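You operate a simulated robot arm through the tools that you are given. There is no shell and no other tool. Be economical: measure what you need, move in short steps, check, and stop when the job is done.

You run a simulated two-armed robot. Do the job below in one go: nothing can be reset, and whatever is moved stays where it is left.

Task
Put the steel tee on the top of the steel table away on the shelf of the side table. Close the right tool cabinet lower drawer. Fetch the shaft from the top of the valve four cart and stand it on the top of the number five air cart. Put the small valve on the lower shelf of the grey parts cart away on the shelf of the blue table. Put the grey cloth on the top of the grey stand away on the lower shelf of the number six air cart. Press the middle white lathe button two times. Any order will do. Set down upright: shaft.

The check looks at the end state, three seconds after you hand in, the way a careful person would. Anything else that was tipped, shoved, dropped, spilled or broken makes it a failure. Flat cloth is picked up by pressing the open fingertips on it (5 to 10 N) and closing them slowly along it; thin cloth reads only 2 to 8 mm in the jaws.

Robot
Two 7-joint arms with two-finger parallel grippers on one trunk, on a base that drives. Base frame: it is fixed to the floor where the robot stands at the start and does not move with it; the origin is under the middle of the robot, x ahead of it, y to its left, z up; the surface under the hand at the start is at about z = 0.85. Lengths are in m, angles in rad, forces in N, time in s.
The left shoulder is at the start at [0.11, 0.169, 1.315], the right one opposite. With the tool pointing down near the work surface each hand reaches from about 0.68 to 0.76 m from the robot's upright axis, wherever it stands, measured 20 degrees to its own side. Places, roughly: grey cloth (9x7x3 cm) [-4.8, -7.4, 0.7]; lower shelf of the number six air cart [-11.6, -5.2, 0.3]; middle white lathe button [2.9, -9.7, 1.3]; right tool cabinet lower drawer [-0.2, -4.8, 0.7]; shaft (5x5x9 cm) [-4.8, -4.8, 0.7]; shelf of the blue table [0.3, -7.6, 0.4]; shelf of the side table [-10.9, -8.4, 0.2]; small valve (8x6x15 cm) [-4.7, -6.7, 0.5]; steel tee (7x5x3 cm) [0.8, -0.1, 0.9]; top of the number five air cart [-8.3, -4.2, 0.9]. Payload 1.57 kg a hand.
The TCP of each hand is the grasp point between the finger pads, 0.03 m short of the fingertips. In the tool frame z runs along the fingers and y along their closing line. The gripper opens to 0.08 m. The fingers are 0.017 m wide and 0.012 m thick; the gripper's body (0.04 by 0.082 m) begins 0.08 m behind the TCP.
Orientation is that of the tool frame in the base frame, as [roll, pitch, yaw] about the fixed x, y, z axes, in that order (R = Rz(yaw) Ry(pitch) Rx(roll)). With the fingers straight down and closing along the base's y, the tool's x points along the base's -x, its y along +y and its z along -z.

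Tools
- The arms move only by the tool drive_tool. It takes "left_rows", "right_rows" or both (then of equal length, played together; a hand with none holds still); each is one flat list of numbers, 6 for each row, row after row: the shift along the tool's x, y, z in m, then the turn, a rotation vector about the tool's x, y, z in rad. In form: [dx, dy, dz, rx, ry, rz, dx, dy, dz, rx, ry, rz, ...]. A call has 1 to 20 rows; each row shifts and turns the commanded pose from where the row before left it, along the tool's axes as they then stand. "left_hand" and "right_hand" are, for a hand that has rows, the gripper command, from -1 (shut) to 1 (fully open), values between in proportion, set as the call begins (left out, the last holds). A row lasts 0.2 s, in which the tool goes at most 0.05 m and 0.15 rad; a call with a longer step from one row to the next is refused whole, and so is a gripper value outside its range. A pose out of reach is approached as far as the arm can. The call stops where the force on the tool passes 40 N (or 10 N more than at its start, if that is more) or the arm is blocked; 0.2 s more then pass. Each finger travels about 0.072 m/s and halts on what it meets, pressing with about 42 N; the grip force reading is that of the motor and also rises with nothing between the fingers. The clock runs only during rows and for 0.2 s after the last one: add rows that do not move to give the fingers time. It gives the time, the measured TCP pose, the force on the tool (base axes), the opening and the grip force at its end, in the units of the frame above (readings bear some noise), with the torque about the TCP (base axes, N m) and any sound that the robot's microphone picked up.
- Cameras (640 x 400 px; columns grow to the right, rows downward): "scene" is now at [0.1636, -0.0038, 1.5102]; the picture's right is [-0.04, -1.00, 0.00], its down [-0.65, 0.03, -0.76] and it looks along [0.76, -0.03, -0.65] (base axes); focal length 261 px, centre (320, 200). "left" rides on the left gripper at [0.072, 0.007, -0.122] in its tool frame; the picture's right is [-0.09, 1.00, 0.00], its down [-0.84, -0.08, -0.54] and it looks along [-0.54, -0.05, 0.84] (tool axes); focal length 238 px, centre (320, 200). "right" rides on the right gripper at [0.072, -0.007, -0.122] in its tool frame; the picture's right is [0.09, 1.00, 0.00], its down [-0.84, 0.08, -0.54] and it looks along [-0.54, 0.05, 0.84] (tool axes); focal length 238 px, centre (320, 200). There is no depth. A picture from a camera that has moved, and an enlarged one, comes with that camera's place and axes in the base frame and with its lens.
- capture(camera): a new picture of that camera. It takes no simulated time.
- raise_lower(by): slides the trunk up (or, below 0, down) by that many m; the arms and the scene camera ride with it, the base frame stays. It gives what a move gives, with no picture.
- roll_base(legs): drives the robot by 1 to 6 legs, each [ahead, left, turn to the left] in m, m and rad, along the robot's own axes; the way and the turn of a leg run together, so that a leg with both is an arc; at most 1.5 m and 3.142 rad a leg. The arms and the cameras ride along, it lands a little off, and it stops where it bumps. It gives what a move gives.
- pan_tilt(pan, tilt): turns the head with the scene camera to pan (to the left, within 1.501 rad either way) and tilt (down, from -0.506 to 1.204), counted from straight ahead of the robot. It gives what a move gives.
- inspect(camera, box): a new picture of the part [left, top, right, bottom] of that camera's present view, enlarged. It takes no simulated time.
- sign_off(): hands the job in; it is judged then, once.

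Work in short steps. Places have to be worked out from the pictures, the camera data and where the tool is seen: move nearer, look again, correct. Check each grasp and each placing, and mend what went wrong. You have 165 turns and 122 pictures in all, those below and enlarged ones among them. Open the grippers and draw the arms clear of the work before you hand the job in, unless the task says otherwise.

The tools are called after ">>>" as name(argument=value, ...) on one line, values as JSON. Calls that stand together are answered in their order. drive_tool: Moves the arms, as the interface text tells. Its arguments: {"type":"object","properties":{"left_rows":{"type":"array"},"left_hand":{"type":"number"},"right_rows":{"type":"array"},"right_hand":{"type":"number"}},"required":[]} The other tools are called the same way: raise_lower (by) slides the trunk up or down; roll_base (legs) drives the base; pan_tilt (pan, tilt) turns the head that bears the scene camera; capture (camera) takes a picture; inspect (camera, box) takes an enlarged picture of a part of a camera's view; sign_off () hands the job in.

At the start:

```text
t: 0.0
left_tcp_pos: [0.6918, 0.1676, 1.0709]
left_tool_rot: [-3.141, 0.001, 3.141]
left_wrist_force: [0.4, 0.3, -0.1]
left_wrist_torque: [-0.01, 0.0, -0.03]
left_gripper_width: 0.08
left_finger_force: 0.1
right_tcp_pos: [0.6312, -0.3271, 1.0355]
right_tool_rot: [3.139, 0.0, 3.14]
right_wrist_force: [-0.5, 0.2, 0.5]
right_wrist_torque: [-0.04, 0.01, 0.01]
right_gripper_width: 0.0794
right_finger_force: 0.0
trunk travel left (down, up): [-0.629, 0.261]
robot x, y, heading: [-0.0026, 0.0003, -0.001]
head pan, tilt: [-0.04, 0.707]
```

scene: 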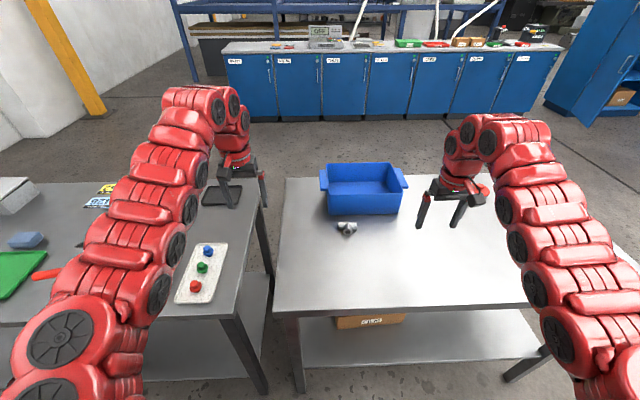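
right: 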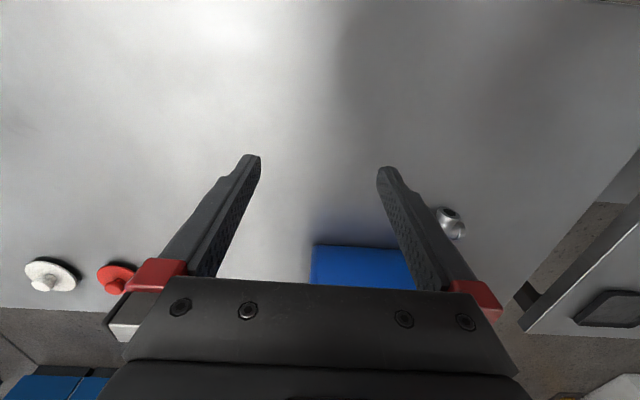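
left: 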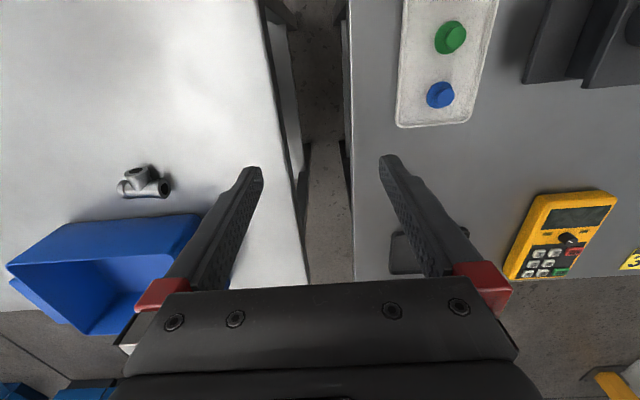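

The tee lies at about (0.77, -0.12) between the two hands, beside the blue bin. I look at it enlarged to get its orientation.

>>> inspect(camera="scene", box=[300, 190, 400, 252])

>>> inspect(camera="left", box=[80, 140, 240, 240])

```text
6.40 times, centred on (350, 221) of scene
camera zoom: at [0.1636, -0.0038, 1.5102], right [-0.04, -1.0, 0.0], down [-0.65, 0.03, -0.76], along [0.76, -0.03, -0.65], focal length 1670 px, centre (128, 66)
```

zoom: 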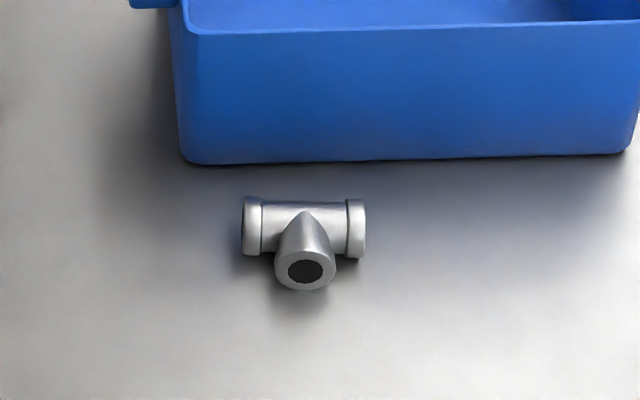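

```text
4.00 times, centred on (160, 190) of left
camera zoom: at [0.6199, 0.1742, 1.1942], right [0.09, 1.0, 0.0], down [0.84, -0.08, 0.54], along [0.54, -0.05, -0.84], focal length 953 px, centre (960, 240)
```

zoom: 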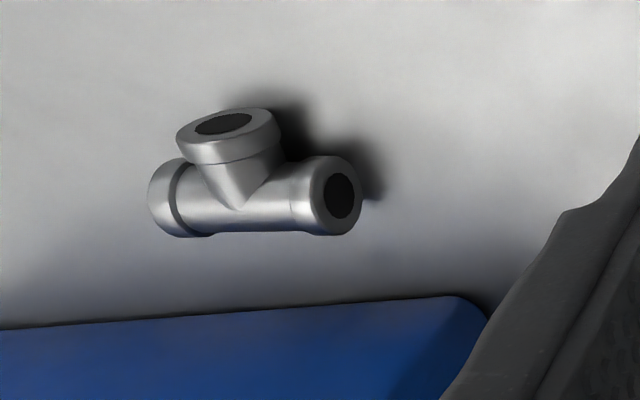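

The tee lies flat with its 6.5 cm run along y and its branch toward me. I plan to hold it with the left hand by the run's ends, tool tilted so that it can later go onto a low shelf. First I shift the base right so the left hand lines up.

>>> roll_base(legs=[[0, -0.29, 0]])

>>> capture(camera="left")

>>> capture(camera="scene")

```text
t: 2.0
left_tcp_pos: [0.6923, -0.1241, 1.0715]
left_tool_rot: [3.14, -0.001, -3.141]
left_wrist_force: [-0.4, -0.5, -0.4]
left_wrist_torque: [0.01, 0.03, -0.01]
left_gripper_width: 0.08
left_finger_force: 0.0
right_tcp_pos: [0.6314, -0.6185, 1.0349]
right_tool_rot: [3.138, -0.001, 3.141]
right_wrist_force: [0.3, 0.1, 0.4]
right_wrist_torque: [-0.01, -0.03, 0.01]
right_gripper_width: 0.0799
right_finger_force: 0.0
trunk travel left (down, up): [-0.629, 0.261]
robot x, y, heading: [-0.0009, -0.2923, 0.002]
head pan, tilt: [-0.04, 0.707]
```

```text
116 pictures are left
camera left: at [0.62, -0.1173, 1.1942], right [0.09, 1.0, 0.0], down [0.84, -0.08, 0.54], along [0.54, -0.05, -0.84], focal length 238 px, centre (320, 200)
```

left: 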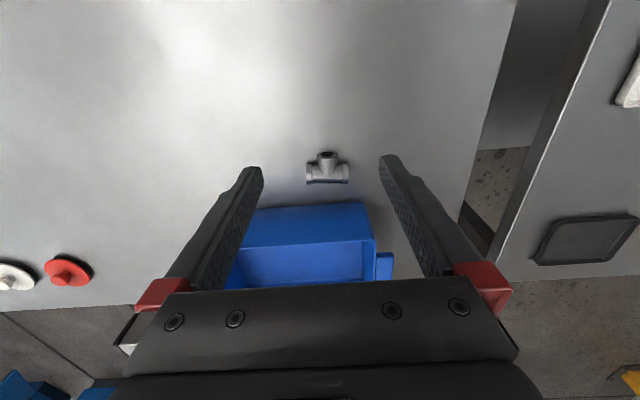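

```text
115 pictures are left
camera scene: at [0.1636, -0.2954, 1.5102], right [-0.04, -1.0, 0.0], down [-0.65, 0.03, -0.76], along [0.76, -0.03, -0.65], focal length 261 px, centre (320, 200)
```

scene: 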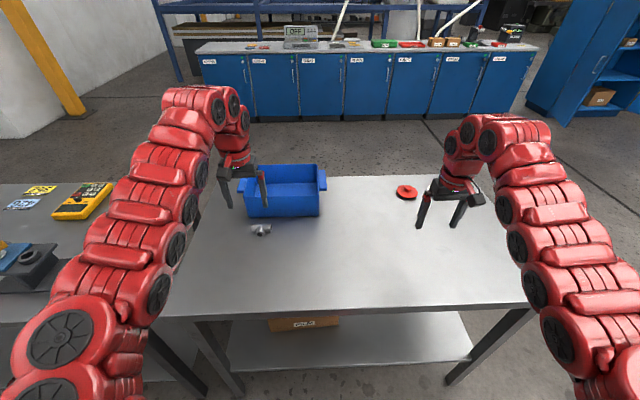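

The tee sits at about (0.781, -0.121, 0.866), run along y. I tilt the left tool 45° forward and drop to a pre-grasp 8 cm back along the tool.

>>> drive_tool(left_rows=[0, 0, 0, 0, -0.131, 0, 0, 0, 0, 0, -0.131, 0, 0, 0, 0, 0, -0.131, 0, 0, 0, 0, 0, -0.131, 0, 0, 0, 0, 0, -0.131, 0, 0, 0, 0, 0, -0.131, 0, 0.027, 0.001, 0.036, 0, 0, 0, 0.027, 0.001, 0.036, 0, 0, 0, 0.027, 0.001, 0.036, 0, 0, 0, 0, 0, 0, 0, 0, 0], left_hand=1)

>>> capture(camera="left")

```text
t: 4.2
left_tcp_pos: [0.7246, -0.0918, 0.9233]
left_tool_rot: [-3.141, 0.718, -3.139]
left_wrist_force: [0.0, 0.5, -0.3]
left_wrist_torque: [0.02, 0.03, 0.01]
left_gripper_width: 0.08
left_finger_force: 0.0
left hand out of reach, approached as far as the arm can: row 3, 4
right_tcp_pos: [0.631, -0.6192, 1.0348]
right_tool_rot: [3.138, 0.0, 3.138]
right_wrist_force: [0.1, 0.0, -0.7]
right_wrist_torque: [-0.02, -0.03, -0.01]
right_gripper_width: 0.08
right_finger_force: 0.1
trunk travel left (down, up): [-0.629, 0.261]
robot x, y, heading: [-0.0036, -0.2905, -0.005]
head pan, tilt: [-0.04, 0.707]
```

```text
114 pictures are left
camera left: at [0.59, -0.0846, 0.9689], right [0.07, 1.0, 0.06], down [0.27, -0.08, 0.96], along [0.96, -0.05, -0.28], focal length 238 px, centre (320, 200)
```

left: 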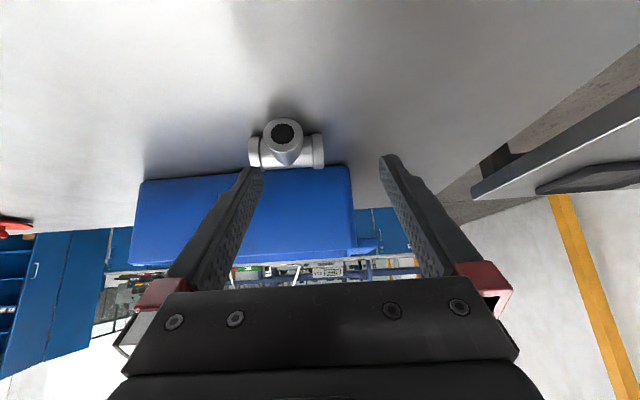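

The hand ended 3 cm left of the tee, otherwise at the pre-grasp. I shift it right and look.

>>> drive_tool(left_rows=[0, -0.01, 0, 0, 0, 0, 0, -0.01, 0, 0, 0, 0, 0, -0.0095, 0, 0, 0, 0, 0, 0, 0, 0, 0, 0])

>>> capture(camera="left")

```text
t: 5.2
left_tcp_pos: [0.7252, -0.1207, 0.9231]
left_tool_rot: [-3.141, 0.719, -3.14]
left_wrist_force: [-0.2, 0.3, 0.9]
left_wrist_torque: [0.01, -0.01, -0.01]
left_gripper_width: 0.0799
left_finger_force: 0.1
right_tcp_pos: [0.6314, -0.6191, 1.035]
right_tool_rot: [3.138, -0.001, 3.14]
right_wrist_force: [-0.3, 0.0, 0.1]
right_wrist_torque: [0.02, 0.0, -0.01]
right_gripper_width: 0.0799
right_finger_force: 0.0
trunk travel left (down, up): [-0.629, 0.261]
robot x, y, heading: [0.0003, -0.291, 0.003]
head pan, tilt: [-0.04, 0.707]
```

```text
113 pictures are left
camera left: at [0.5901, -0.1138, 0.9692], right [0.07, 1.0, 0.06], down [0.27, -0.08, 0.96], along [0.96, -0.05, -0.28], focal length 238 px, centre (320, 200)
```

left: 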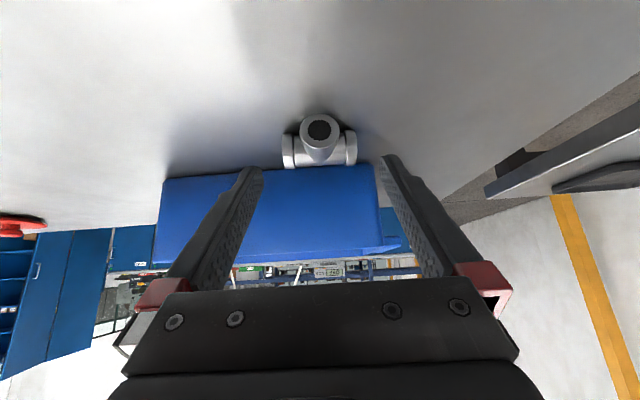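

The tee is centred between the fingers. I advance 6 cm along the tool.

>>> drive_tool(left_rows=[-0.001, 0, 0.015, 0, 0, 0, -0.001, 0, 0.015, 0, 0, 0, -0.001, 0, 0.015, 0, 0, 0, -0.001, 0, 0.015, 0, 0, 0, 0, 0, 0, 0, 0, 0])

>>> drive_tool(left_rows=[0, 0, 0, 0, 0, 0, 0, 0, 0, 0, 0, 0, 0, 0, 0, 0, 0, 0], left_hand=-1)

>>> capture(camera="left")

```text
t: 6.4
left_tcp_pos: [0.7665, -0.1196, 0.8811]
left_tool_rot: [-3.142, 0.72, -3.139]
left_wrist_force: [-0.2, -0.3, 0.4]
left_wrist_torque: [-0.02, -0.04, 0.0]
left_gripper_width: 0.0801
left_finger_force: 0.1
right_tcp_pos: [0.6314, -0.6189, 1.0356]
right_tool_rot: [3.14, 0.002, 3.139]
right_wrist_force: [-0.3, 0.1, -0.5]
right_wrist_torque: [0.01, 0.01, 0.0]
right_gripper_width: 0.08
right_finger_force: 0.2
trunk travel left (down, up): [-0.629, 0.261]
robot x, y, heading: [0.0025, -0.2902, 0.002]
head pan, tilt: [-0.04, 0.707]
```

```text
t: 7.2
left_tcp_pos: [0.7673, -0.1203, 0.8818]
left_tool_rot: [-3.141, 0.717, -3.14]
left_wrist_force: [0.4, -0.5, 0.5]
left_wrist_torque: [0.03, 0.0, -0.04]
left_gripper_width: 0.0636
left_finger_force: 41.8
right_tcp_pos: [0.6322, -0.6188, 1.0359]
right_tool_rot: [3.139, 0.0, 3.14]
right_wrist_force: [0.0, 0.5, -0.2]
right_wrist_torque: [-0.01, -0.01, 0.0]
right_gripper_width: 0.0797
right_finger_force: 0.0
trunk travel left (down, up): [-0.629, 0.261]
robot x, y, heading: [0.0009, -0.2905, -0.002]
head pan, tilt: [-0.04, 0.707]
```

```text
112 pictures are left
camera left: at [0.6324, -0.1136, 0.9269], right [0.07, 1.0, 0.06], down [0.27, -0.08, 0.96], along [0.96, -0.05, -0.28], focal length 238 px, centre (320, 200)
```

left: 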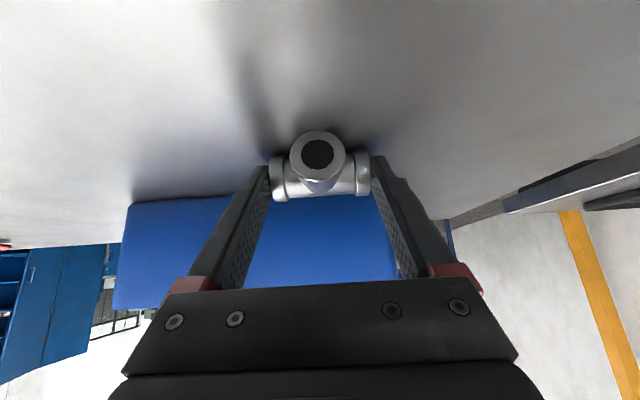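

Held (63.6 mm, 42 N). I lift it straight up 16 cm.

>>> drive_tool(left_rows=[-0.0132, 0, -0.015, 0, 0, 0, -0.0263, 0, -0.0301, 0, 0, 0, -0.0263, 0, -0.0301, 0, 0, 0, -0.0263, 0, -0.0301, 0, 0, 0, -0.0132, 0, -0.015, 0, 0, 0])

>>> capture(camera="left")

>>> pan_tilt(pan=-1.5, tilt=0.3)

>>> capture(camera="scene")

```text
t: 8.4
left_tcp_pos: [0.7677, -0.12, 1.0423]
left_tool_rot: [-3.14, 0.716, -3.141]
left_wrist_force: [0.1, -0.3, -2.4]
left_wrist_torque: [0.02, 0.04, 0.01]
left_gripper_width: 0.0636
left_finger_force: 42.0
right_tcp_pos: [0.6318, -0.6192, 1.0354]
right_tool_rot: [3.14, 0.001, 3.139]
right_wrist_force: [0.8, -0.1, -0.4]
right_wrist_torque: [0.0, 0.0, 0.01]
right_gripper_width: 0.0798
right_finger_force: 0.0
trunk travel left (down, up): [-0.629, 0.261]
robot x, y, heading: [0.0006, -0.2924, -0.001]
head pan, tilt: [-0.04, 0.707]
```

```text
111 pictures are left
camera left: at [0.6329, -0.1136, 1.0879], right [0.07, 1.0, 0.06], down [0.28, -0.08, 0.96], along [0.96, -0.05, -0.28], focal length 238 px, centre (320, 200)
```

left: 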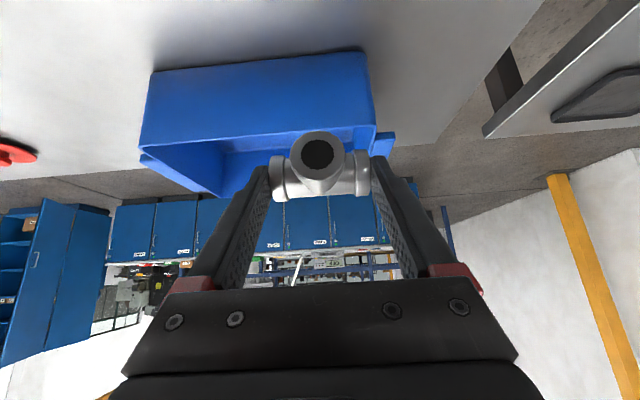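

```text
t: 10.0
left_tcp_pos: [0.767, -0.1189, 1.0412]
left_tool_rot: [-3.14, 0.717, 3.142]
left_wrist_force: [0.1, -0.3, -2.5]
left_wrist_torque: [0.0, 0.04, -0.04]
left_gripper_width: 0.0637
left_finger_force: 41.8
right_tcp_pos: [0.6322, -0.6191, 1.0346]
right_tool_rot: [3.139, -0.002, 3.14]
right_wrist_force: [-0.3, -0.1, -0.8]
right_wrist_torque: [0.0, -0.01, 0.0]
right_gripper_width: 0.0799
right_finger_force: 0.0
trunk travel left (down, up): [-0.629, 0.261]
robot x, y, heading: [0.0012, -0.2938, -0.005]
head pan, tilt: [-1.499, 0.3]
```

```text
110 pictures are left
camera scene: at [0.0862, -0.3849, 1.5468], right [-1.0, -0.07, 0.0], down [-0.02, 0.3, -0.96], along [0.07, -0.95, -0.3], focal length 261 px, centre (320, 200)
```

scene: 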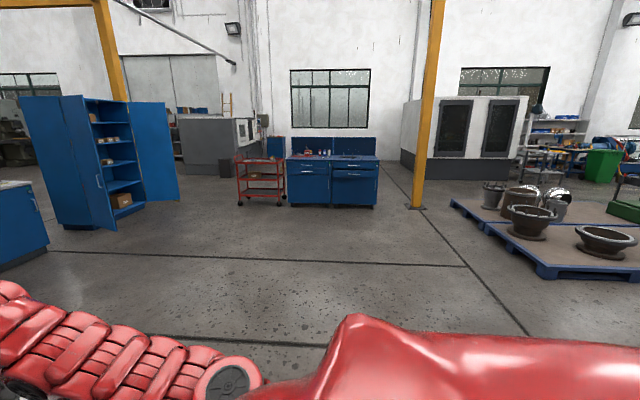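

Tee is up and firmly held. The tool cabinet stands ahead along -y. I back off the table, turn right 90° and drive towards it.

>>> roll_base(legs=[[-0.45, 0, 0], [0, 0, -1.571], [1.5, 0, 0], [1.2, 0, 0]])

>>> pan_tilt(pan=0, tilt=0.5)

>>> capture(camera="scene")

```text
t: 29.3
left_tcp_pos: [-0.322, -3.7656, 1.0412]
left_tool_rot: [-3.141, 0.716, 1.561]
left_wrist_force: [-0.1, 0.1, -3.9]
left_wrist_torque: [0.05, -0.04, 0.01]
left_gripper_width: 0.0635
left_finger_force: 41.9
right_tcp_pos: [-0.8195, -3.6244, 1.0346]
right_tool_rot: [3.14, 0.0, 1.558]
right_wrist_force: [-0.7, -0.9, 0.8]
right_wrist_torque: [-0.02, -0.01, 0.0]
right_gripper_width: 0.0797
right_finger_force: 0.2
trunk travel left (down, up): [-0.629, 0.261]
robot x, y, heading: [-0.4848, -2.9972, -1.583]
head pan, tilt: [-1.499, 0.3]
```

```text
t: 30.9
left_tcp_pos: [-0.3232, -3.7665, 1.0417]
left_tool_rot: [-3.138, 0.716, 1.561]
left_wrist_force: [0.1, 0.5, -3.2]
left_wrist_torque: [0.07, 0.02, -0.01]
left_gripper_width: 0.0634
left_finger_force: 42.0
right_tcp_pos: [-0.8184, -3.6244, 1.0345]
right_tool_rot: [3.139, 0.0, 1.557]
right_wrist_force: [-0.3, -0.4, 0.8]
right_wrist_torque: [-0.03, 0.02, -0.02]
right_gripper_width: 0.0801
right_finger_force: 0.1
trunk travel left (down, up): [-0.629, 0.261]
robot x, y, heading: [-0.4847, -2.9941, -1.583]
head pan, tilt: [0.0, 0.499]
```

```text
109 pictures are left
camera scene: at [-0.488, -3.1684, 1.5284], right [-1.0, 0.01, 0.0], down [0.01, 0.48, -0.88], along [-0.01, -0.88, -0.48], focal length 261 px, centre (320, 200)
```

scene: 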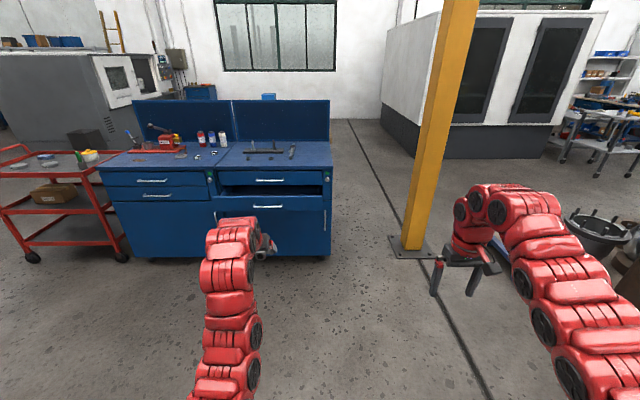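

The right cabinet's lower drawer stands open. I zoom in on it to locate its front.

>>> inspect(camera="scene", box=[195, 150, 355, 250])

```text
4.00 times, centred on (275, 200) of scene
camera zoom: at [-0.488, -3.1684, 1.5284], right [-1.0, 0.01, 0.0], down [0.01, 0.48, -0.88], along [-0.01, -0.88, -0.48], focal length 1044 px, centre (500, 200)
```

zoom: 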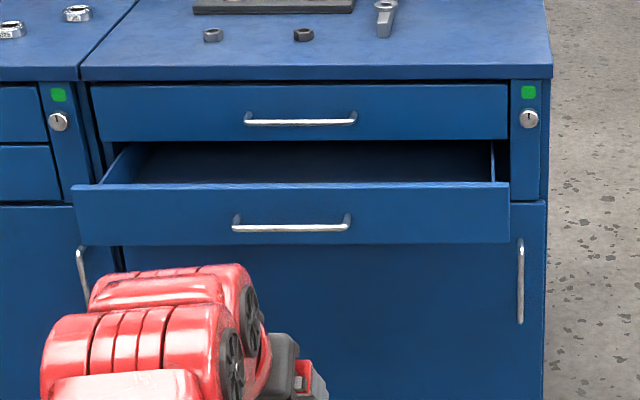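

The drawer front is roughly at x from -0.36 to 0.04, y about -4.64, z 0.65–0.76. I strafe left to put the right hand in front of it and lower the trunk a bit.

>>> roll_base(legs=[[0, 0.62, 0.012]])

>>> raise_lower(by=-0.12)

>>> drive_tool(right_rows=[0, 0, 0, 0, -0.15, 0, 0, 0, 0, 0, -0.15, 0, 0, 0, 0, 0, -0.15, 0, 0, 0, 0, 0, -0.15, 0, 0, 0, 0, 0, -0.15, 0, 0, 0, 0, 0, -0.15, 0, 0, 0, 0, 0, -0.15, 0, 0.03, 0, 0.03, 0, 0, 0, 0.03, 0, 0.035, 0, 0, 0, 0.03, 0, 0.035, 0, 0, 0, 0.03, 0, 0.035, 0, 0, 0, 0.03, 0, 0.035, 0, 0, 0], right_hand=-1)

>>> capture(camera="scene")

```text
t: 34.4
left_tcp_pos: [0.3052, -3.7678, 1.0418]
left_tool_rot: [-3.139, 0.716, 1.573]
left_wrist_force: [-0.2, -0.7, -2.3]
left_wrist_torque: [0.04, -0.01, 0.0]
left_gripper_width: 0.0637
left_finger_force: 41.8
right_tcp_pos: [-0.1937, -3.6319, 1.035]
right_tool_rot: [3.14, -0.002, 1.569]
right_wrist_force: [0.1, -0.3, -0.8]
right_wrist_torque: [0.01, 0.01, 0.03]
right_gripper_width: 0.08
right_finger_force: 0.0
trunk travel left (down, up): [-0.629, 0.261]
robot x, y, heading: [0.132, -3.0009, -1.573]
head pan, tilt: [0.0, 0.499]
```

```text
t: 35.9
left_tcp_pos: [0.3055, -3.7671, 0.922]
left_tool_rot: [-3.14, 0.718, 1.575]
left_wrist_force: [-0.9, 0.5, -3.1]
left_wrist_torque: [0.06, 0.0, -0.05]
left_gripper_width: 0.0634
left_finger_force: 42.8
right_tcp_pos: [-0.1919, -3.6322, 0.9149]
right_tool_rot: [3.141, 0.001, 1.57]
right_wrist_force: [-0.3, -0.6, 0.2]
right_wrist_torque: [-0.01, 0.01, -0.01]
right_gripper_width: 0.0801
right_finger_force: 0.1
trunk travel left (down, up): [-0.509, 0.381]
robot x, y, heading: [0.1366, -3.0003, -1.574]
head pan, tilt: [0.0, 0.499]
```

```text
t: 38.5
left_tcp_pos: [0.3042, -3.7663, 0.9216]
left_tool_rot: [-3.14, 0.718, 1.574]
left_wrist_force: [0.9, -0.6, -3.2]
left_wrist_torque: [0.01, 0.06, -0.01]
left_gripper_width: 0.0634
left_finger_force: 42.1
right_tcp_pos: [-0.193, -3.6313, 0.9153]
right_tool_rot: [3.139, 0.101, 1.568]
right_wrist_force: [0.0, -0.9, -0.2]
right_wrist_torque: [0.02, 0.0, 0.0]
right_gripper_width: 0.0001
right_finger_force: 21.3
right hand out of reach, approached as far as the arm can: row 1, 2, 3, 4, 5, 6, 7, 8, 9, 10, 11, 12
trunk travel left (down, up): [-0.509, 0.381]
robot x, y, heading: [0.1355, -2.9964, -1.568]
head pan, tilt: [0.0, 0.499]
```

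```text
107 pictures are left
camera scene: at [0.132, -3.1722, 1.4084], right [-1.0, 0.0, 0.0], down [0.0, 0.48, -0.88], along [0.0, -0.88, -0.48], focal length 261 px, centre (320, 200)
```

scene: 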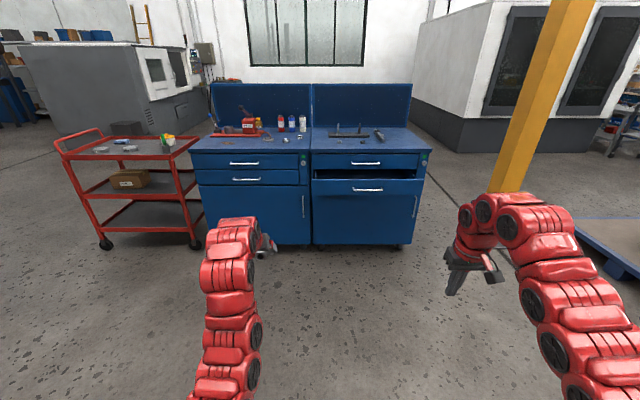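

The two views agree: drawer front centre (-0.17, -4.65, 0.70), z 0.64–0.75. The tilt was refused because the hand was too near the body, so I move it forward and down first, then tilt.

>>> drive_tool(right_rows=[-0.035, 0, 0.025, 0, 0, 0, -0.035, 0, 0.025, 0, 0, 0, -0.035, 0, 0.025, 0, 0, 0, 0, 0, 0, 0, -0.12, 0, 0, 0, 0, 0, -0.12, 0, 0, 0, 0, 0, -0.12, 0, 0, 0, 0, 0, -0.12, 0, 0, 0, 0, 0, -0.12, 0, 0, 0, 0, 0, -0.12, 0, 0, 0, 0, 0, 0, 0])

```text
t: 40.7
left_tcp_pos: [0.3033, -3.7676, 0.9223]
left_tool_rot: [-3.14, 0.719, 1.571]
left_wrist_force: [0.2, 0.0, -3.3]
left_wrist_torque: [0.06, 0.0, -0.02]
left_gripper_width: 0.0633
left_finger_force: 41.7
right_tcp_pos: [-0.1942, -3.7329, 0.8545]
right_tool_rot: [3.139, 0.821, 1.565]
right_wrist_force: [0.2, 0.7, 0.0]
right_wrist_torque: [0.0, -0.01, 0.0]
right_gripper_width: 0.0001
right_finger_force: 22.0
right hand out of reach, approached as far as the arm can: row 3
trunk travel left (down, up): [-0.509, 0.381]
robot x, y, heading: [0.1349, -2.997, -1.569]
head pan, tilt: [0.0, 0.499]
```

Tilt is now 47°. I extend the right hand along the tool to bring the tip to z 0.72, then drive 0.68 m forward.

>>> drive_tool(right_rows=[0, 0, 0.032, 0, 0, 0, 0, 0, 0.032, 0, 0, 0, 0, 0, 0.032, 0, 0, 0, 0, 0, 0.032, 0, 0, 0, 0, 0, 0.031, 0, 0, 0, 0, 0, 0, 0, 0, 0])

>>> roll_base(legs=[[0.68, 0, 0]])

>>> capture(camera="scene")

>>> capture(camera="right")

```text
t: 42.1
left_tcp_pos: [0.304, -3.7667, 0.9218]
left_tool_rot: [-3.14, 0.717, 1.573]
left_wrist_force: [0.0, -0.1, -3.3]
left_wrist_torque: [0.05, -0.04, 0.0]
left_gripper_width: 0.0637
left_finger_force: 41.8
right_tcp_pos: [-0.1963, -3.8486, 0.7471]
right_tool_rot: [3.138, 0.82, 1.565]
right_wrist_force: [-0.1, -0.2, -0.4]
right_wrist_torque: [0.04, 0.03, 0.05]
right_gripper_width: 0.0
right_finger_force: 21.5
trunk travel left (down, up): [-0.509, 0.381]
robot x, y, heading: [0.1339, -3.0033, -1.572]
head pan, tilt: [0.0, 0.499]
```

```text
t: 45.9
left_tcp_pos: [0.3036, -4.457, 0.9214]
left_tool_rot: [-3.139, 0.715, 1.57]
left_wrist_force: [-0.2, 0.2, -2.7]
left_wrist_torque: [0.07, 0.02, 0.02]
left_gripper_width: 0.0635
left_finger_force: 42.1
right_tcp_pos: [-0.1971, -4.5376, 0.7464]
right_tool_rot: [3.14, 0.82, 1.566]
right_wrist_force: [-0.6, -0.3, -0.1]
right_wrist_torque: [0.01, 0.02, -0.01]
right_gripper_width: 0.0003
right_finger_force: 21.5
trunk travel left (down, up): [-0.509, 0.381]
robot x, y, heading: [0.1353, -3.6872, -1.573]
head pan, tilt: [0.0, 0.499]
```

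```text
106 pictures are left
camera scene: at [0.1311, -3.8618, 1.4083], right [-1.0, 0.0, 0.0], down [0.0, 0.48, -0.88], along [0.0, -0.88, -0.48], focal length 261 px, centre (320, 200)
```

scene: 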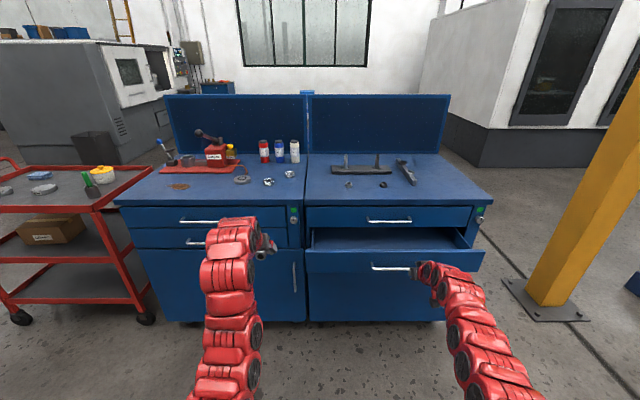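

```text
105 pictures are left
camera right: at [-0.2048, -4.4003, 0.7759], right [1.0, 0.06, -0.07], down [0.08, -0.18, 0.98], along [0.05, -0.98, -0.18], focal length 238 px, centre (320, 200)
```

right: 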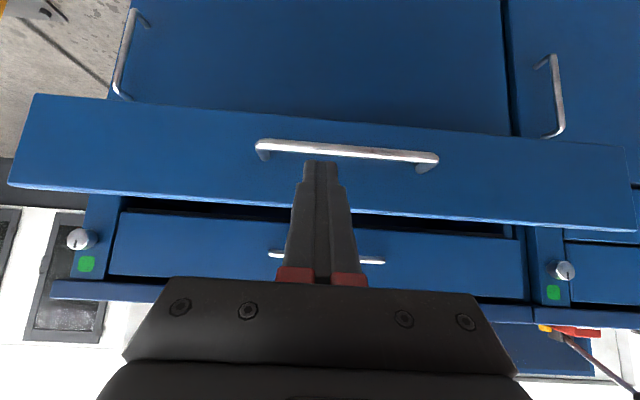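

The tip faces the drawer's upper strip above the handle. I raise the left hand for safety and then drive forward to push.

>>> drive_tool(left_rows=[-0.0263, 0, -0.0301, 0, 0, 0, -0.0263, 0, -0.0301, 0, 0, 0, 0, 0, 0, 0, 0, 0])

>>> roll_base(legs=[[0.12, 0, 0]])

>>> capture(camera="right")

```text
t: 46.7
left_tcp_pos: [0.3025, -4.456, 1.0014]
left_tool_rot: [3.14, 0.714, 1.57]
left_wrist_force: [0.3, 0.5, -2.8]
left_wrist_torque: [0.01, 0.0, 0.02]
left_gripper_width: 0.0636
left_finger_force: 42.3
right_tcp_pos: [-0.197, -4.538, 0.7461]
right_tool_rot: [3.14, 0.82, 1.565]
right_wrist_force: [-0.7, 1.5, -0.3]
right_wrist_torque: [-0.01, -0.03, -0.03]
right_gripper_width: 0.0001
right_finger_force: 21.2
trunk travel left (down, up): [-0.509, 0.381]
robot x, y, heading: [0.1348, -3.6881, -1.571]
head pan, tilt: [0.0, 0.499]
```

```text
t: 47.9
left_tcp_pos: [0.3019, -4.5756, 1.0002]
left_tool_rot: [-3.14, 0.715, 1.572]
left_wrist_force: [0.1, -0.6, -3.9]
left_wrist_torque: [0.07, 0.02, -0.03]
left_gripper_width: 0.0636
left_finger_force: 41.9
right_tcp_pos: [-0.198, -4.6572, 0.7463]
right_tool_rot: [3.139, 0.82, 1.565]
right_wrist_force: [-0.6, 0.4, 0.5]
right_wrist_torque: [-0.01, 0.02, 0.0]
right_gripper_width: 0.0
right_finger_force: 21.4
trunk travel left (down, up): [-0.509, 0.381]
robot x, y, heading: [0.1314, -3.8072, -1.575]
head pan, tilt: [0.0, 0.499]
```

```text
104 pictures are left
camera right: at [-0.2052, -4.5191, 0.7756], right [1.0, 0.06, -0.07], down [0.08, -0.18, 0.98], along [0.05, -0.98, -0.18], focal length 238 px, centre (320, 200)
```

right: 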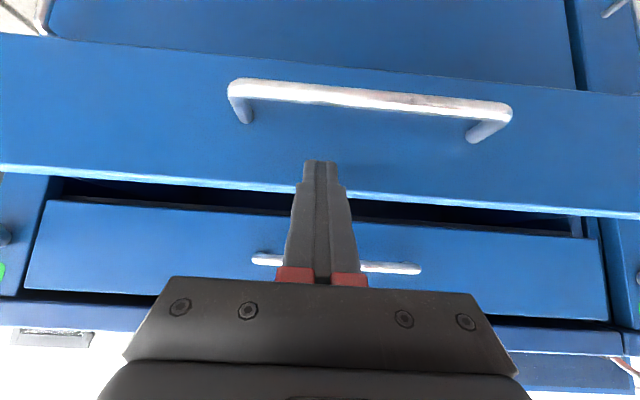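

Still no contact, though close. I push forward with the arm, watching force.

>>> drive_tool(right_rows=[-0.0136, 0, 0.0146, 0, 0, 0, -0.0136, 0, 0.0146, 0, 0, 0, -0.0136, 0, 0.0146, 0, 0, 0, -0.0136, 0, 0.0146, 0, 0, 0])

>>> capture(camera="right")

```text
t: 48.9
left_tcp_pos: [0.2999, -4.5757, 1.0009]
left_tool_rot: [3.141, 0.714, 1.57]
left_wrist_force: [0.1, 0.2, -4.2]
left_wrist_torque: [0.0, 0.0, 0.03]
left_gripper_width: 0.0633
left_finger_force: 42.4
right_tcp_pos: [-0.1993, -4.6794, 0.7482]
right_tool_rot: [3.142, 0.819, 1.564]
right_wrist_force: [0.2, 0.1, 0.8]
right_wrist_torque: [-0.01, 0.02, 0.02]
right_gripper_width: 0.0
right_finger_force: 21.0
right hand out of reach, approached as far as the arm can: row 2, 3, 4
trunk travel left (down, up): [-0.509, 0.381]
robot x, y, heading: [0.1308, -3.8039, -1.567]
head pan, tilt: [0.0, 0.499]
```

```text
103 pictures are left
camera right: at [-0.2073, -4.5416, 0.7784], right [1.0, 0.06, -0.07], down [0.08, -0.17, 0.98], along [0.05, -0.98, -0.18], focal length 238 px, centre (320, 200)
```

right: 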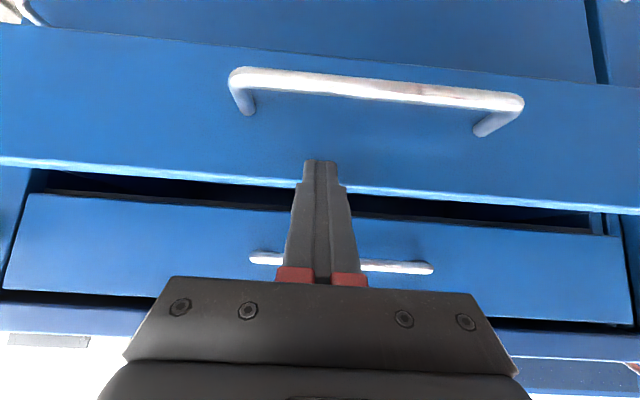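

The hand is at reach limit, and its tip is near the drawer's top edge (z 0.734). I lower it 18 mm, then push with the base.

>>> drive_tool(right_rows=[0.0132, 0, 0.0123, 0, 0, 0, 0, 0, 0, 0, 0, 0])

>>> roll_base(legs=[[0.08, 0, 0]])

>>> capture(camera="right")

```text
t: 49.5
left_tcp_pos: [0.3025, -4.5747, 1.0012]
left_tool_rot: [-3.141, 0.716, 1.572]
left_wrist_force: [0.4, 0.2, -3.0]
left_wrist_torque: [0.02, 0.05, 0.0]
left_gripper_width: 0.0634
left_finger_force: 41.7
right_tcp_pos: [-0.2028, -4.6706, 0.7312]
right_tool_rot: [3.139, 0.818, 1.565]
right_wrist_force: [0.6, -0.3, 0.9]
right_wrist_torque: [-0.01, -0.04, 0.01]
right_gripper_width: 0.0002
right_finger_force: 21.0
right hand out of reach, approached as far as the arm can: row 1
trunk travel left (down, up): [-0.509, 0.381]
robot x, y, heading: [0.1293, -3.809, -1.573]
head pan, tilt: [0.0, 0.499]
```

```text
t: 50.5
left_tcp_pos: [0.3011, -4.6562, 0.9991]
left_tool_rot: [-3.14, 0.715, 1.57]
left_wrist_force: [0.4, -0.8, -2.5]
left_wrist_torque: [0.06, 0.0, 0.02]
left_gripper_width: 0.0633
left_finger_force: 41.8
right_tcp_pos: [-0.2044, -4.7504, 0.7306]
right_tool_rot: [3.14, 0.819, 1.567]
right_wrist_force: [0.4, -0.3, -0.7]
right_wrist_torque: [0.01, -0.01, -0.01]
right_gripper_width: 0.0
right_finger_force: 21.6
trunk travel left (down, up): [-0.509, 0.381]
robot x, y, heading: [0.13, -3.8843, -1.569]
head pan, tilt: [0.0, 0.499]
```

```text
102 pictures are left
camera right: at [-0.2114, -4.6133, 0.7594], right [1.0, 0.06, -0.07], down [0.08, -0.18, 0.98], along [0.05, -0.98, -0.18], focal length 238 px, centre (320, 200)
```

right: 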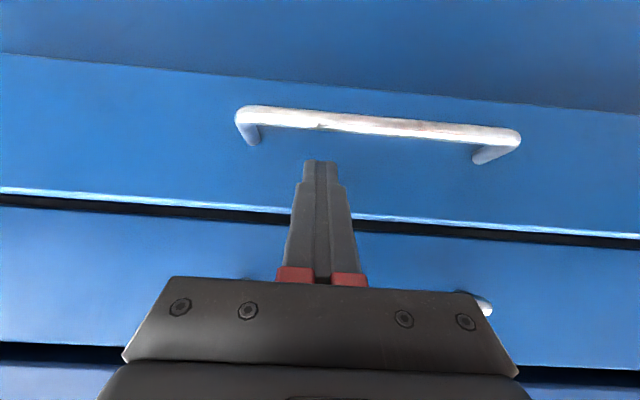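

The drawer is sliding in; a small gap remains. I push on 4 cm.

>>> roll_base(legs=[[0.04, 0, 0]])

>>> capture(camera="scene")

>>> capture(camera="right")

```text
t: 51.4
left_tcp_pos: [0.3014, -4.6971, 0.9998]
left_tool_rot: [-3.139, 0.714, 1.57]
left_wrist_force: [-0.4, -0.1, -3.6]
left_wrist_torque: [0.03, -0.01, 0.04]
left_gripper_width: 0.0636
left_finger_force: 42.4
right_tcp_pos: [-0.2045, -4.7923, 0.7295]
right_tool_rot: [3.14, 0.818, 1.566]
right_wrist_force: [0.2, -1.6, -0.1]
right_wrist_torque: [-0.01, 0.02, 0.01]
right_gripper_width: 0.0002
right_finger_force: 21.5
trunk travel left (down, up): [-0.509, 0.381]
robot x, y, heading: [0.1314, -3.9278, -1.575]
head pan, tilt: [0.0, 0.499]
```

```text
101 pictures are left
camera scene: at [0.1306, -4.1023, 1.4081], right [-1.0, 0.0, 0.0], down [0.0, 0.48, -0.88], along [0.0, -0.88, -0.48], focal length 261 px, centre (320, 200)
```

scene: 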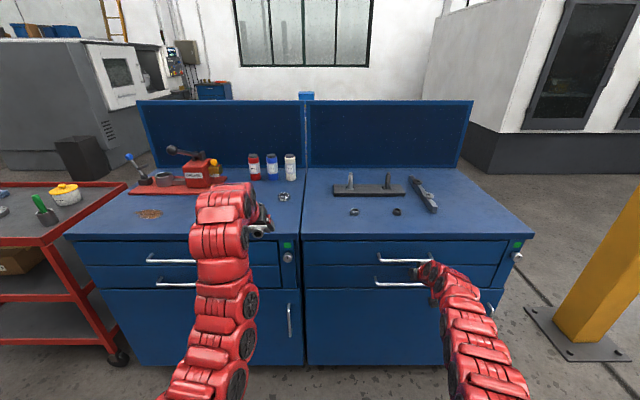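

```text
100 pictures are left
camera right: at [-0.2113, -4.654, 0.7593], right [1.0, 0.06, -0.07], down [0.08, -0.18, 0.98], along [0.05, -0.98, -0.18], focal length 238 px, centre (320, 200)
```

right: 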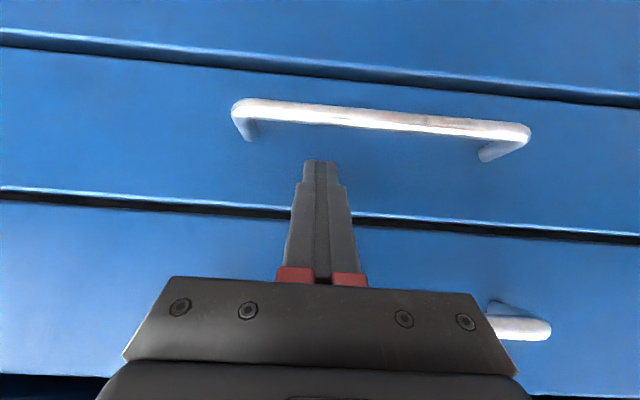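

Almost flush. I push a little more until resistance shows.

>>> roll_base(legs=[[0.015, 0, 0]])

>>> capture(camera="right")

```text
t: 52.2
left_tcp_pos: [0.3014, -4.7027, 1.0007]
left_tool_rot: [-3.141, 0.712, 1.566]
left_wrist_force: [0.0, 0.8, -3.2]
left_wrist_torque: [0.04, 0.0, -0.02]
left_gripper_width: 0.0636
left_finger_force: 41.5
right_tcp_pos: [-0.2048, -4.7933, 0.7266]
right_tool_rot: [3.139, 0.805, 1.565]
right_wrist_force: [0.9, 10.4, 3.1]
right_wrist_torque: [0.02, 0.01, 0.05]
right_gripper_width: 0.0003
right_finger_force: 21.5
trunk travel left (down, up): [-0.509, 0.381]
robot x, y, heading: [0.1281, -3.9392, -1.576]
head pan, tilt: [0.0, 0.499]
stopped in leg 1: the force on the tool passed its limit at 50 N (the readings are from after the stop); the commanded pose is now the measured one
```

```text
99 pictures are left
camera right: at [-0.2123, -4.6564, 0.7585], right [1.0, 0.06, -0.06], down [0.07, -0.19, 0.98], along [0.05, -0.98, -0.19], focal length 238 px, centre (320, 200)
```

right: 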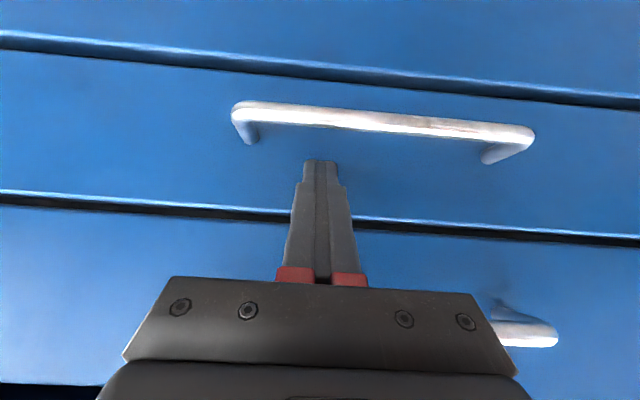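

The drawer is shut (hard stop at 50 N, faces flush). I back off and look around to the right for the route to the parts cart.

>>> roll_base(legs=[[-0.8, 0, 0]])

>>> raise_lower(by=0.12)

>>> pan_tilt(pan=-0.9, tilt=0.25)

>>> capture(camera="scene")

>>> pan_tilt(pan=0, tilt=0.25)

>>> capture(camera="scene")

```text
t: 56.5
left_tcp_pos: [0.3049, -3.9095, 0.9998]
left_tool_rot: [-3.14, 0.713, 1.576]
left_wrist_force: [-0.8, 0.2, -1.8]
left_wrist_torque: [0.01, 0.01, 0.01]
left_gripper_width: 0.0636
left_finger_force: 41.2
right_tcp_pos: [-0.1991, -4.0041, 0.7271]
right_tool_rot: [3.137, 0.806, 1.57]
right_wrist_force: [-0.3, -0.2, 0.1]
right_wrist_torque: [0.0, 0.04, -0.03]
right_gripper_width: 0.0
right_finger_force: 21.5
trunk travel left (down, up): [-0.509, 0.381]
robot x, y, heading: [0.1344, -3.1449, -1.567]
head pan, tilt: [0.0, 0.499]
```

```text
t: 58.0
left_tcp_pos: [0.3046, -3.9112, 1.1202]
left_tool_rot: [3.141, 0.711, 1.572]
left_wrist_force: [0.0, -0.1, -4.0]
left_wrist_torque: [0.07, 0.0, 0.05]
left_gripper_width: 0.0632
left_finger_force: 41.6
right_tcp_pos: [-0.1988, -4.0047, 0.8462]
right_tool_rot: [3.136, 0.807, 1.568]
right_wrist_force: [-0.7, 0.4, -0.9]
right_wrist_torque: [0.02, 0.0, 0.01]
right_gripper_width: 0.0002
right_finger_force: 21.3
trunk travel left (down, up): [-0.629, 0.261]
robot x, y, heading: [0.1335, -3.1436, -1.568]
head pan, tilt: [0.0, 0.499]
```

```text
t: 59.2
left_tcp_pos: [0.3055, -3.9113, 1.1209]
left_tool_rot: [-3.141, 0.712, 1.573]
left_wrist_force: [1.2, 0.4, -2.8]
left_wrist_torque: [0.04, -0.01, 0.01]
left_gripper_width: 0.0637
left_finger_force: 42.1
right_tcp_pos: [-0.1999, -4.0043, 0.8467]
right_tool_rot: [3.135, 0.804, 1.567]
right_wrist_force: [0.5, -0.4, 0.0]
right_wrist_torque: [0.0, 0.0, -0.02]
right_gripper_width: 0.0
right_finger_force: 21.3
trunk travel left (down, up): [-0.629, 0.261]
robot x, y, heading: [0.1361, -3.1444, -1.57]
head pan, tilt: [-0.901, 0.25]
```

```text
98 pictures are left
camera scene: at [0.0584, -3.2831, 1.5515], right [-0.62, 0.78, 0.0], down [0.19, 0.15, -0.97], along [-0.76, -0.6, -0.25], focal length 261 px, centre (320, 200)
```

scene: 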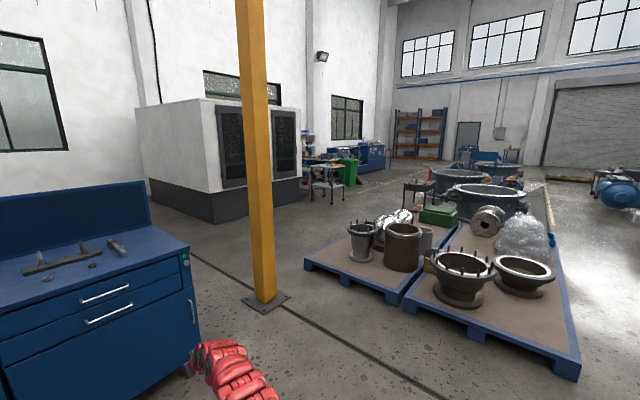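

```text
t: 60.4
left_tcp_pos: [0.3049, -3.9101, 1.1197]
left_tool_rot: [-3.141, 0.712, 1.574]
left_wrist_force: [-0.4, -0.1, -3.1]
left_wrist_torque: [0.05, 0.01, -0.01]
left_gripper_width: 0.0634
left_finger_force: 42.3
right_tcp_pos: [-0.1982, -4.0041, 0.8459]
right_tool_rot: [3.137, 0.806, 1.57]
right_wrist_force: [0.2, 0.4, -0.2]
right_wrist_torque: [0.01, -0.03, 0.0]
right_gripper_width: 0.0
right_finger_force: 21.5
trunk travel left (down, up): [-0.629, 0.261]
robot x, y, heading: [0.1329, -3.1426, -1.568]
head pan, tilt: [0.0, 0.25]
```

```text
97 pictures are left
camera scene: at [0.1315, -3.3183, 1.5515], right [-1.0, 0.0, 0.0], down [0.0, 0.25, -0.97], along [0.0, -0.97, -0.25], focal length 261 px, centre (320, 200)
```

scene: 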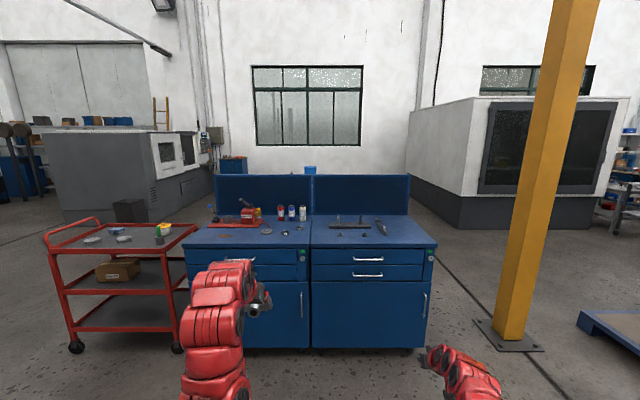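

The gap by the pillar is too narrow. I look left past the red trolley for a route to the rear aisle, and to the right for the alternative around the pallets.

>>> pan_tilt(pan=0.8, tilt=0.3)

>>> capture(camera="scene")

>>> pan_tilt(pan=-1.5, tilt=0.3)

>>> capture(camera="scene")

```text
t: 61.5
left_tcp_pos: [0.3056, -3.9102, 1.1199]
left_tool_rot: [3.141, 0.712, 1.574]
left_wrist_force: [-0.1, -0.3, -4.1]
left_wrist_torque: [0.04, 0.02, 0.02]
left_gripper_width: 0.0636
left_finger_force: 42.1
right_tcp_pos: [-0.2005, -4.0048, 0.846]
right_tool_rot: [3.137, 0.805, 1.568]
right_wrist_force: [-0.5, 0.1, -0.1]
right_wrist_torque: [-0.03, -0.02, 0.0]
right_gripper_width: 0.0
right_finger_force: 21.5
trunk travel left (down, up): [-0.629, 0.261]
robot x, y, heading: [0.1329, -3.146, -1.568]
head pan, tilt: [0.799, 0.3]
```

```text
96 pictures are left
camera scene: at [0.1984, -3.29, 1.5468], right [-0.7, -0.72, 0.0], down [-0.21, 0.21, -0.96], along [0.69, -0.67, -0.3], focal length 261 px, centre (320, 200)
```

scene: 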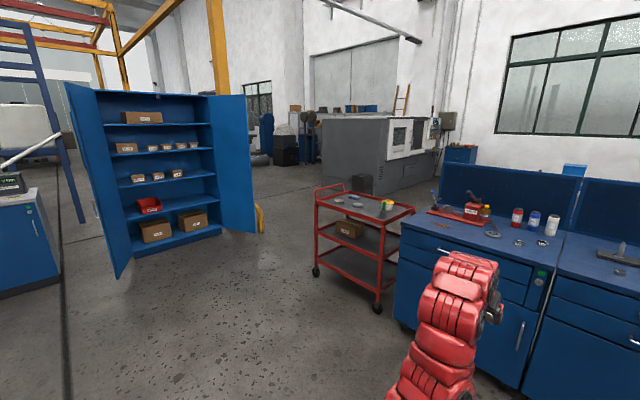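

```text
t: 63.6
left_tcp_pos: [0.304, -3.9098, 1.1205]
left_tool_rot: [3.14, 0.714, 1.575]
left_wrist_force: [-0.7, 0.5, -2.9]
left_wrist_torque: [0.04, -0.04, -0.02]
left_gripper_width: 0.0637
left_finger_force: 42.0
right_tcp_pos: [-0.1997, -4.0057, 0.8469]
right_tool_rot: [3.139, 0.805, 1.569]
right_wrist_force: [0.5, 0.0, 0.2]
right_wrist_torque: [0.04, -0.02, 0.0]
right_gripper_width: 0.0
right_finger_force: 21.7
trunk travel left (down, up): [-0.629, 0.261]
robot x, y, heading: [0.1293, -3.146, -1.566]
head pan, tilt: [-1.499, 0.3]
```

```text
95 pictures are left
camera scene: at [0.0383, -3.2318, 1.5468], right [-0.07, 1.0, 0.0], down [0.29, 0.02, -0.96], along [-0.95, -0.07, -0.3], focal length 261 px, centre (320, 200)
```

scene: 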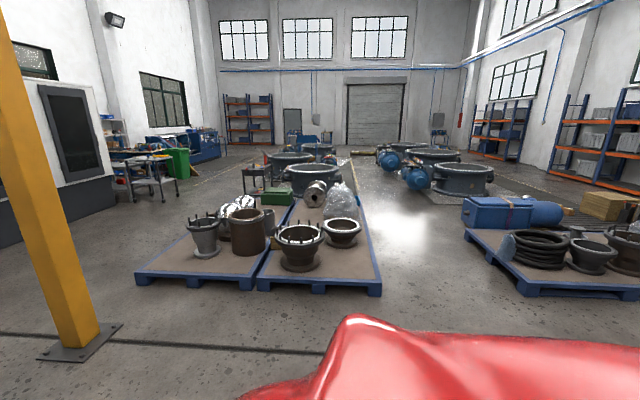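

The left gap between trolley (x≈2.0) and wardrobe door (x≈3.2) is about 1.2 m; I take it to the lathe first. I strafe left to x≈2.6 and drive forward to the rear area.

>>> roll_base(legs=[[0, 1.3, 0], [0, 1.2, -0.004], [1.5, 0, 0], [1.5, 0, 0]])

>>> pan_tilt(pan=0.2, tilt=0.35)

>>> capture(camera="scene")

```text
t: 89.9
left_tcp_pos: [2.8394, -6.8914, 1.1191]
left_tool_rot: [3.141, 0.712, 1.576]
left_wrist_force: [0.1, -1.3, -2.4]
left_wrist_torque: [0.08, 0.0, 0.0]
left_gripper_width: 0.0635
left_finger_force: 42.1
right_tcp_pos: [2.335, -6.9858, 0.846]
right_tool_rot: [3.136, 0.806, 1.573]
right_wrist_force: [0.7, 0.0, -1.0]
right_wrist_torque: [-0.02, 0.03, 0.01]
right_gripper_width: 0.0
right_finger_force: 20.9
trunk travel left (down, up): [-0.629, 0.261]
robot x, y, heading: [2.6662, -6.1213, -1.571]
head pan, tilt: [-1.499, 0.3]
```

```text
t: 91.6
left_tcp_pos: [2.8388, -6.8914, 1.12]
left_tool_rot: [3.141, 0.713, 1.575]
left_wrist_force: [0.4, 0.4, -2.2]
left_wrist_torque: [0.05, 0.01, -0.03]
left_gripper_width: 0.0634
left_finger_force: 41.7
right_tcp_pos: [2.3356, -6.9863, 0.847]
right_tool_rot: [3.137, 0.807, 1.571]
right_wrist_force: [-0.4, -0.3, 0.2]
right_wrist_torque: [0.0, 0.02, -0.01]
right_gripper_width: 0.0
right_finger_force: 21.3
trunk travel left (down, up): [-0.629, 0.261]
robot x, y, heading: [2.6648, -6.125, -1.57]
head pan, tilt: [0.201, 0.351]
```

```text
94 pictures are left
camera scene: at [2.6834, -6.2967, 1.5421], right [-0.98, -0.2, 0.0], down [-0.07, 0.34, -0.94], along [0.19, -0.92, -0.34], focal length 261 px, centre (320, 200)
```

scene: 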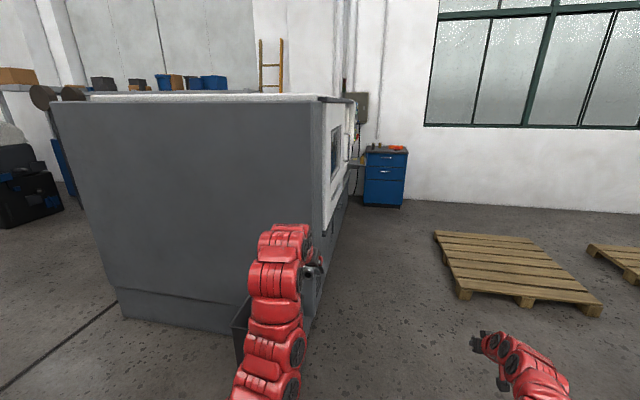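

The lathe's front face is at about x=3.05 facing -x, with a wooden pallet at x<1.9. I move to (2.4, -7.4) and look closer at the control panel.

>>> roll_base(legs=[[0, -0.26, 0], [1.2, 0, 0]])

>>> pan_tilt(pan=0.25, tilt=0.15)

>>> capture(camera="scene")

```text
t: 99.1
left_tcp_pos: [2.5817, -8.0794, 1.1202]
left_tool_rot: [-3.142, 0.711, 1.572]
left_wrist_force: [0.8, -1.0, -3.1]
left_wrist_torque: [0.03, 0.01, 0.0]
left_gripper_width: 0.0637
left_finger_force: 42.3
right_tcp_pos: [2.0774, -8.1733, 0.8462]
right_tool_rot: [3.137, 0.807, 1.568]
right_wrist_force: [0.3, 0.1, 1.1]
right_wrist_torque: [0.02, 0.01, 0.0]
right_gripper_width: 0.0001
right_finger_force: 21.3
trunk travel left (down, up): [-0.629, 0.261]
robot x, y, heading: [2.4124, -7.3133, -1.57]
head pan, tilt: [0.201, 0.351]
```

```text
t: 99.8
left_tcp_pos: [2.5829, -8.0785, 1.1195]
left_tool_rot: [-3.141, 0.713, 1.572]
left_wrist_force: [-0.9, -0.1, -2.8]
left_wrist_torque: [0.04, 0.02, -0.02]
left_gripper_width: 0.0637
left_finger_force: 42.2
right_tcp_pos: [2.078, -8.1732, 0.8469]
right_tool_rot: [3.136, 0.805, 1.57]
right_wrist_force: [0.4, -0.1, -0.5]
right_wrist_torque: [0.02, 0.01, 0.01]
right_gripper_width: 0.0
right_finger_force: 21.2
trunk travel left (down, up): [-0.629, 0.261]
robot x, y, heading: [2.4065, -7.3124, -1.571]
head pan, tilt: [0.25, 0.15]
```

```text
93 pictures are left
camera scene: at [2.432, -7.4832, 1.5607], right [-0.97, -0.25, 0.0], down [-0.04, 0.15, -0.99], along [0.25, -0.96, -0.15], focal length 261 px, centre (320, 200)
```

scene: 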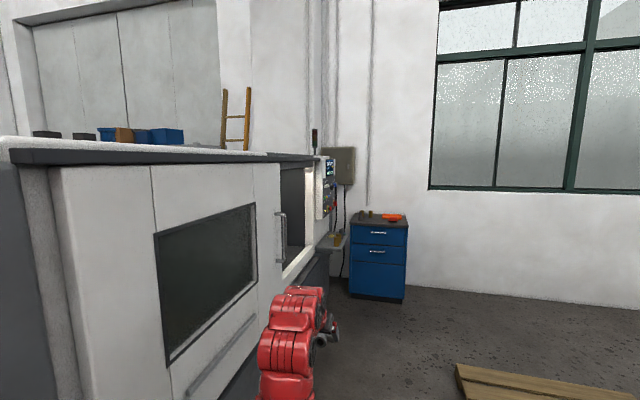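

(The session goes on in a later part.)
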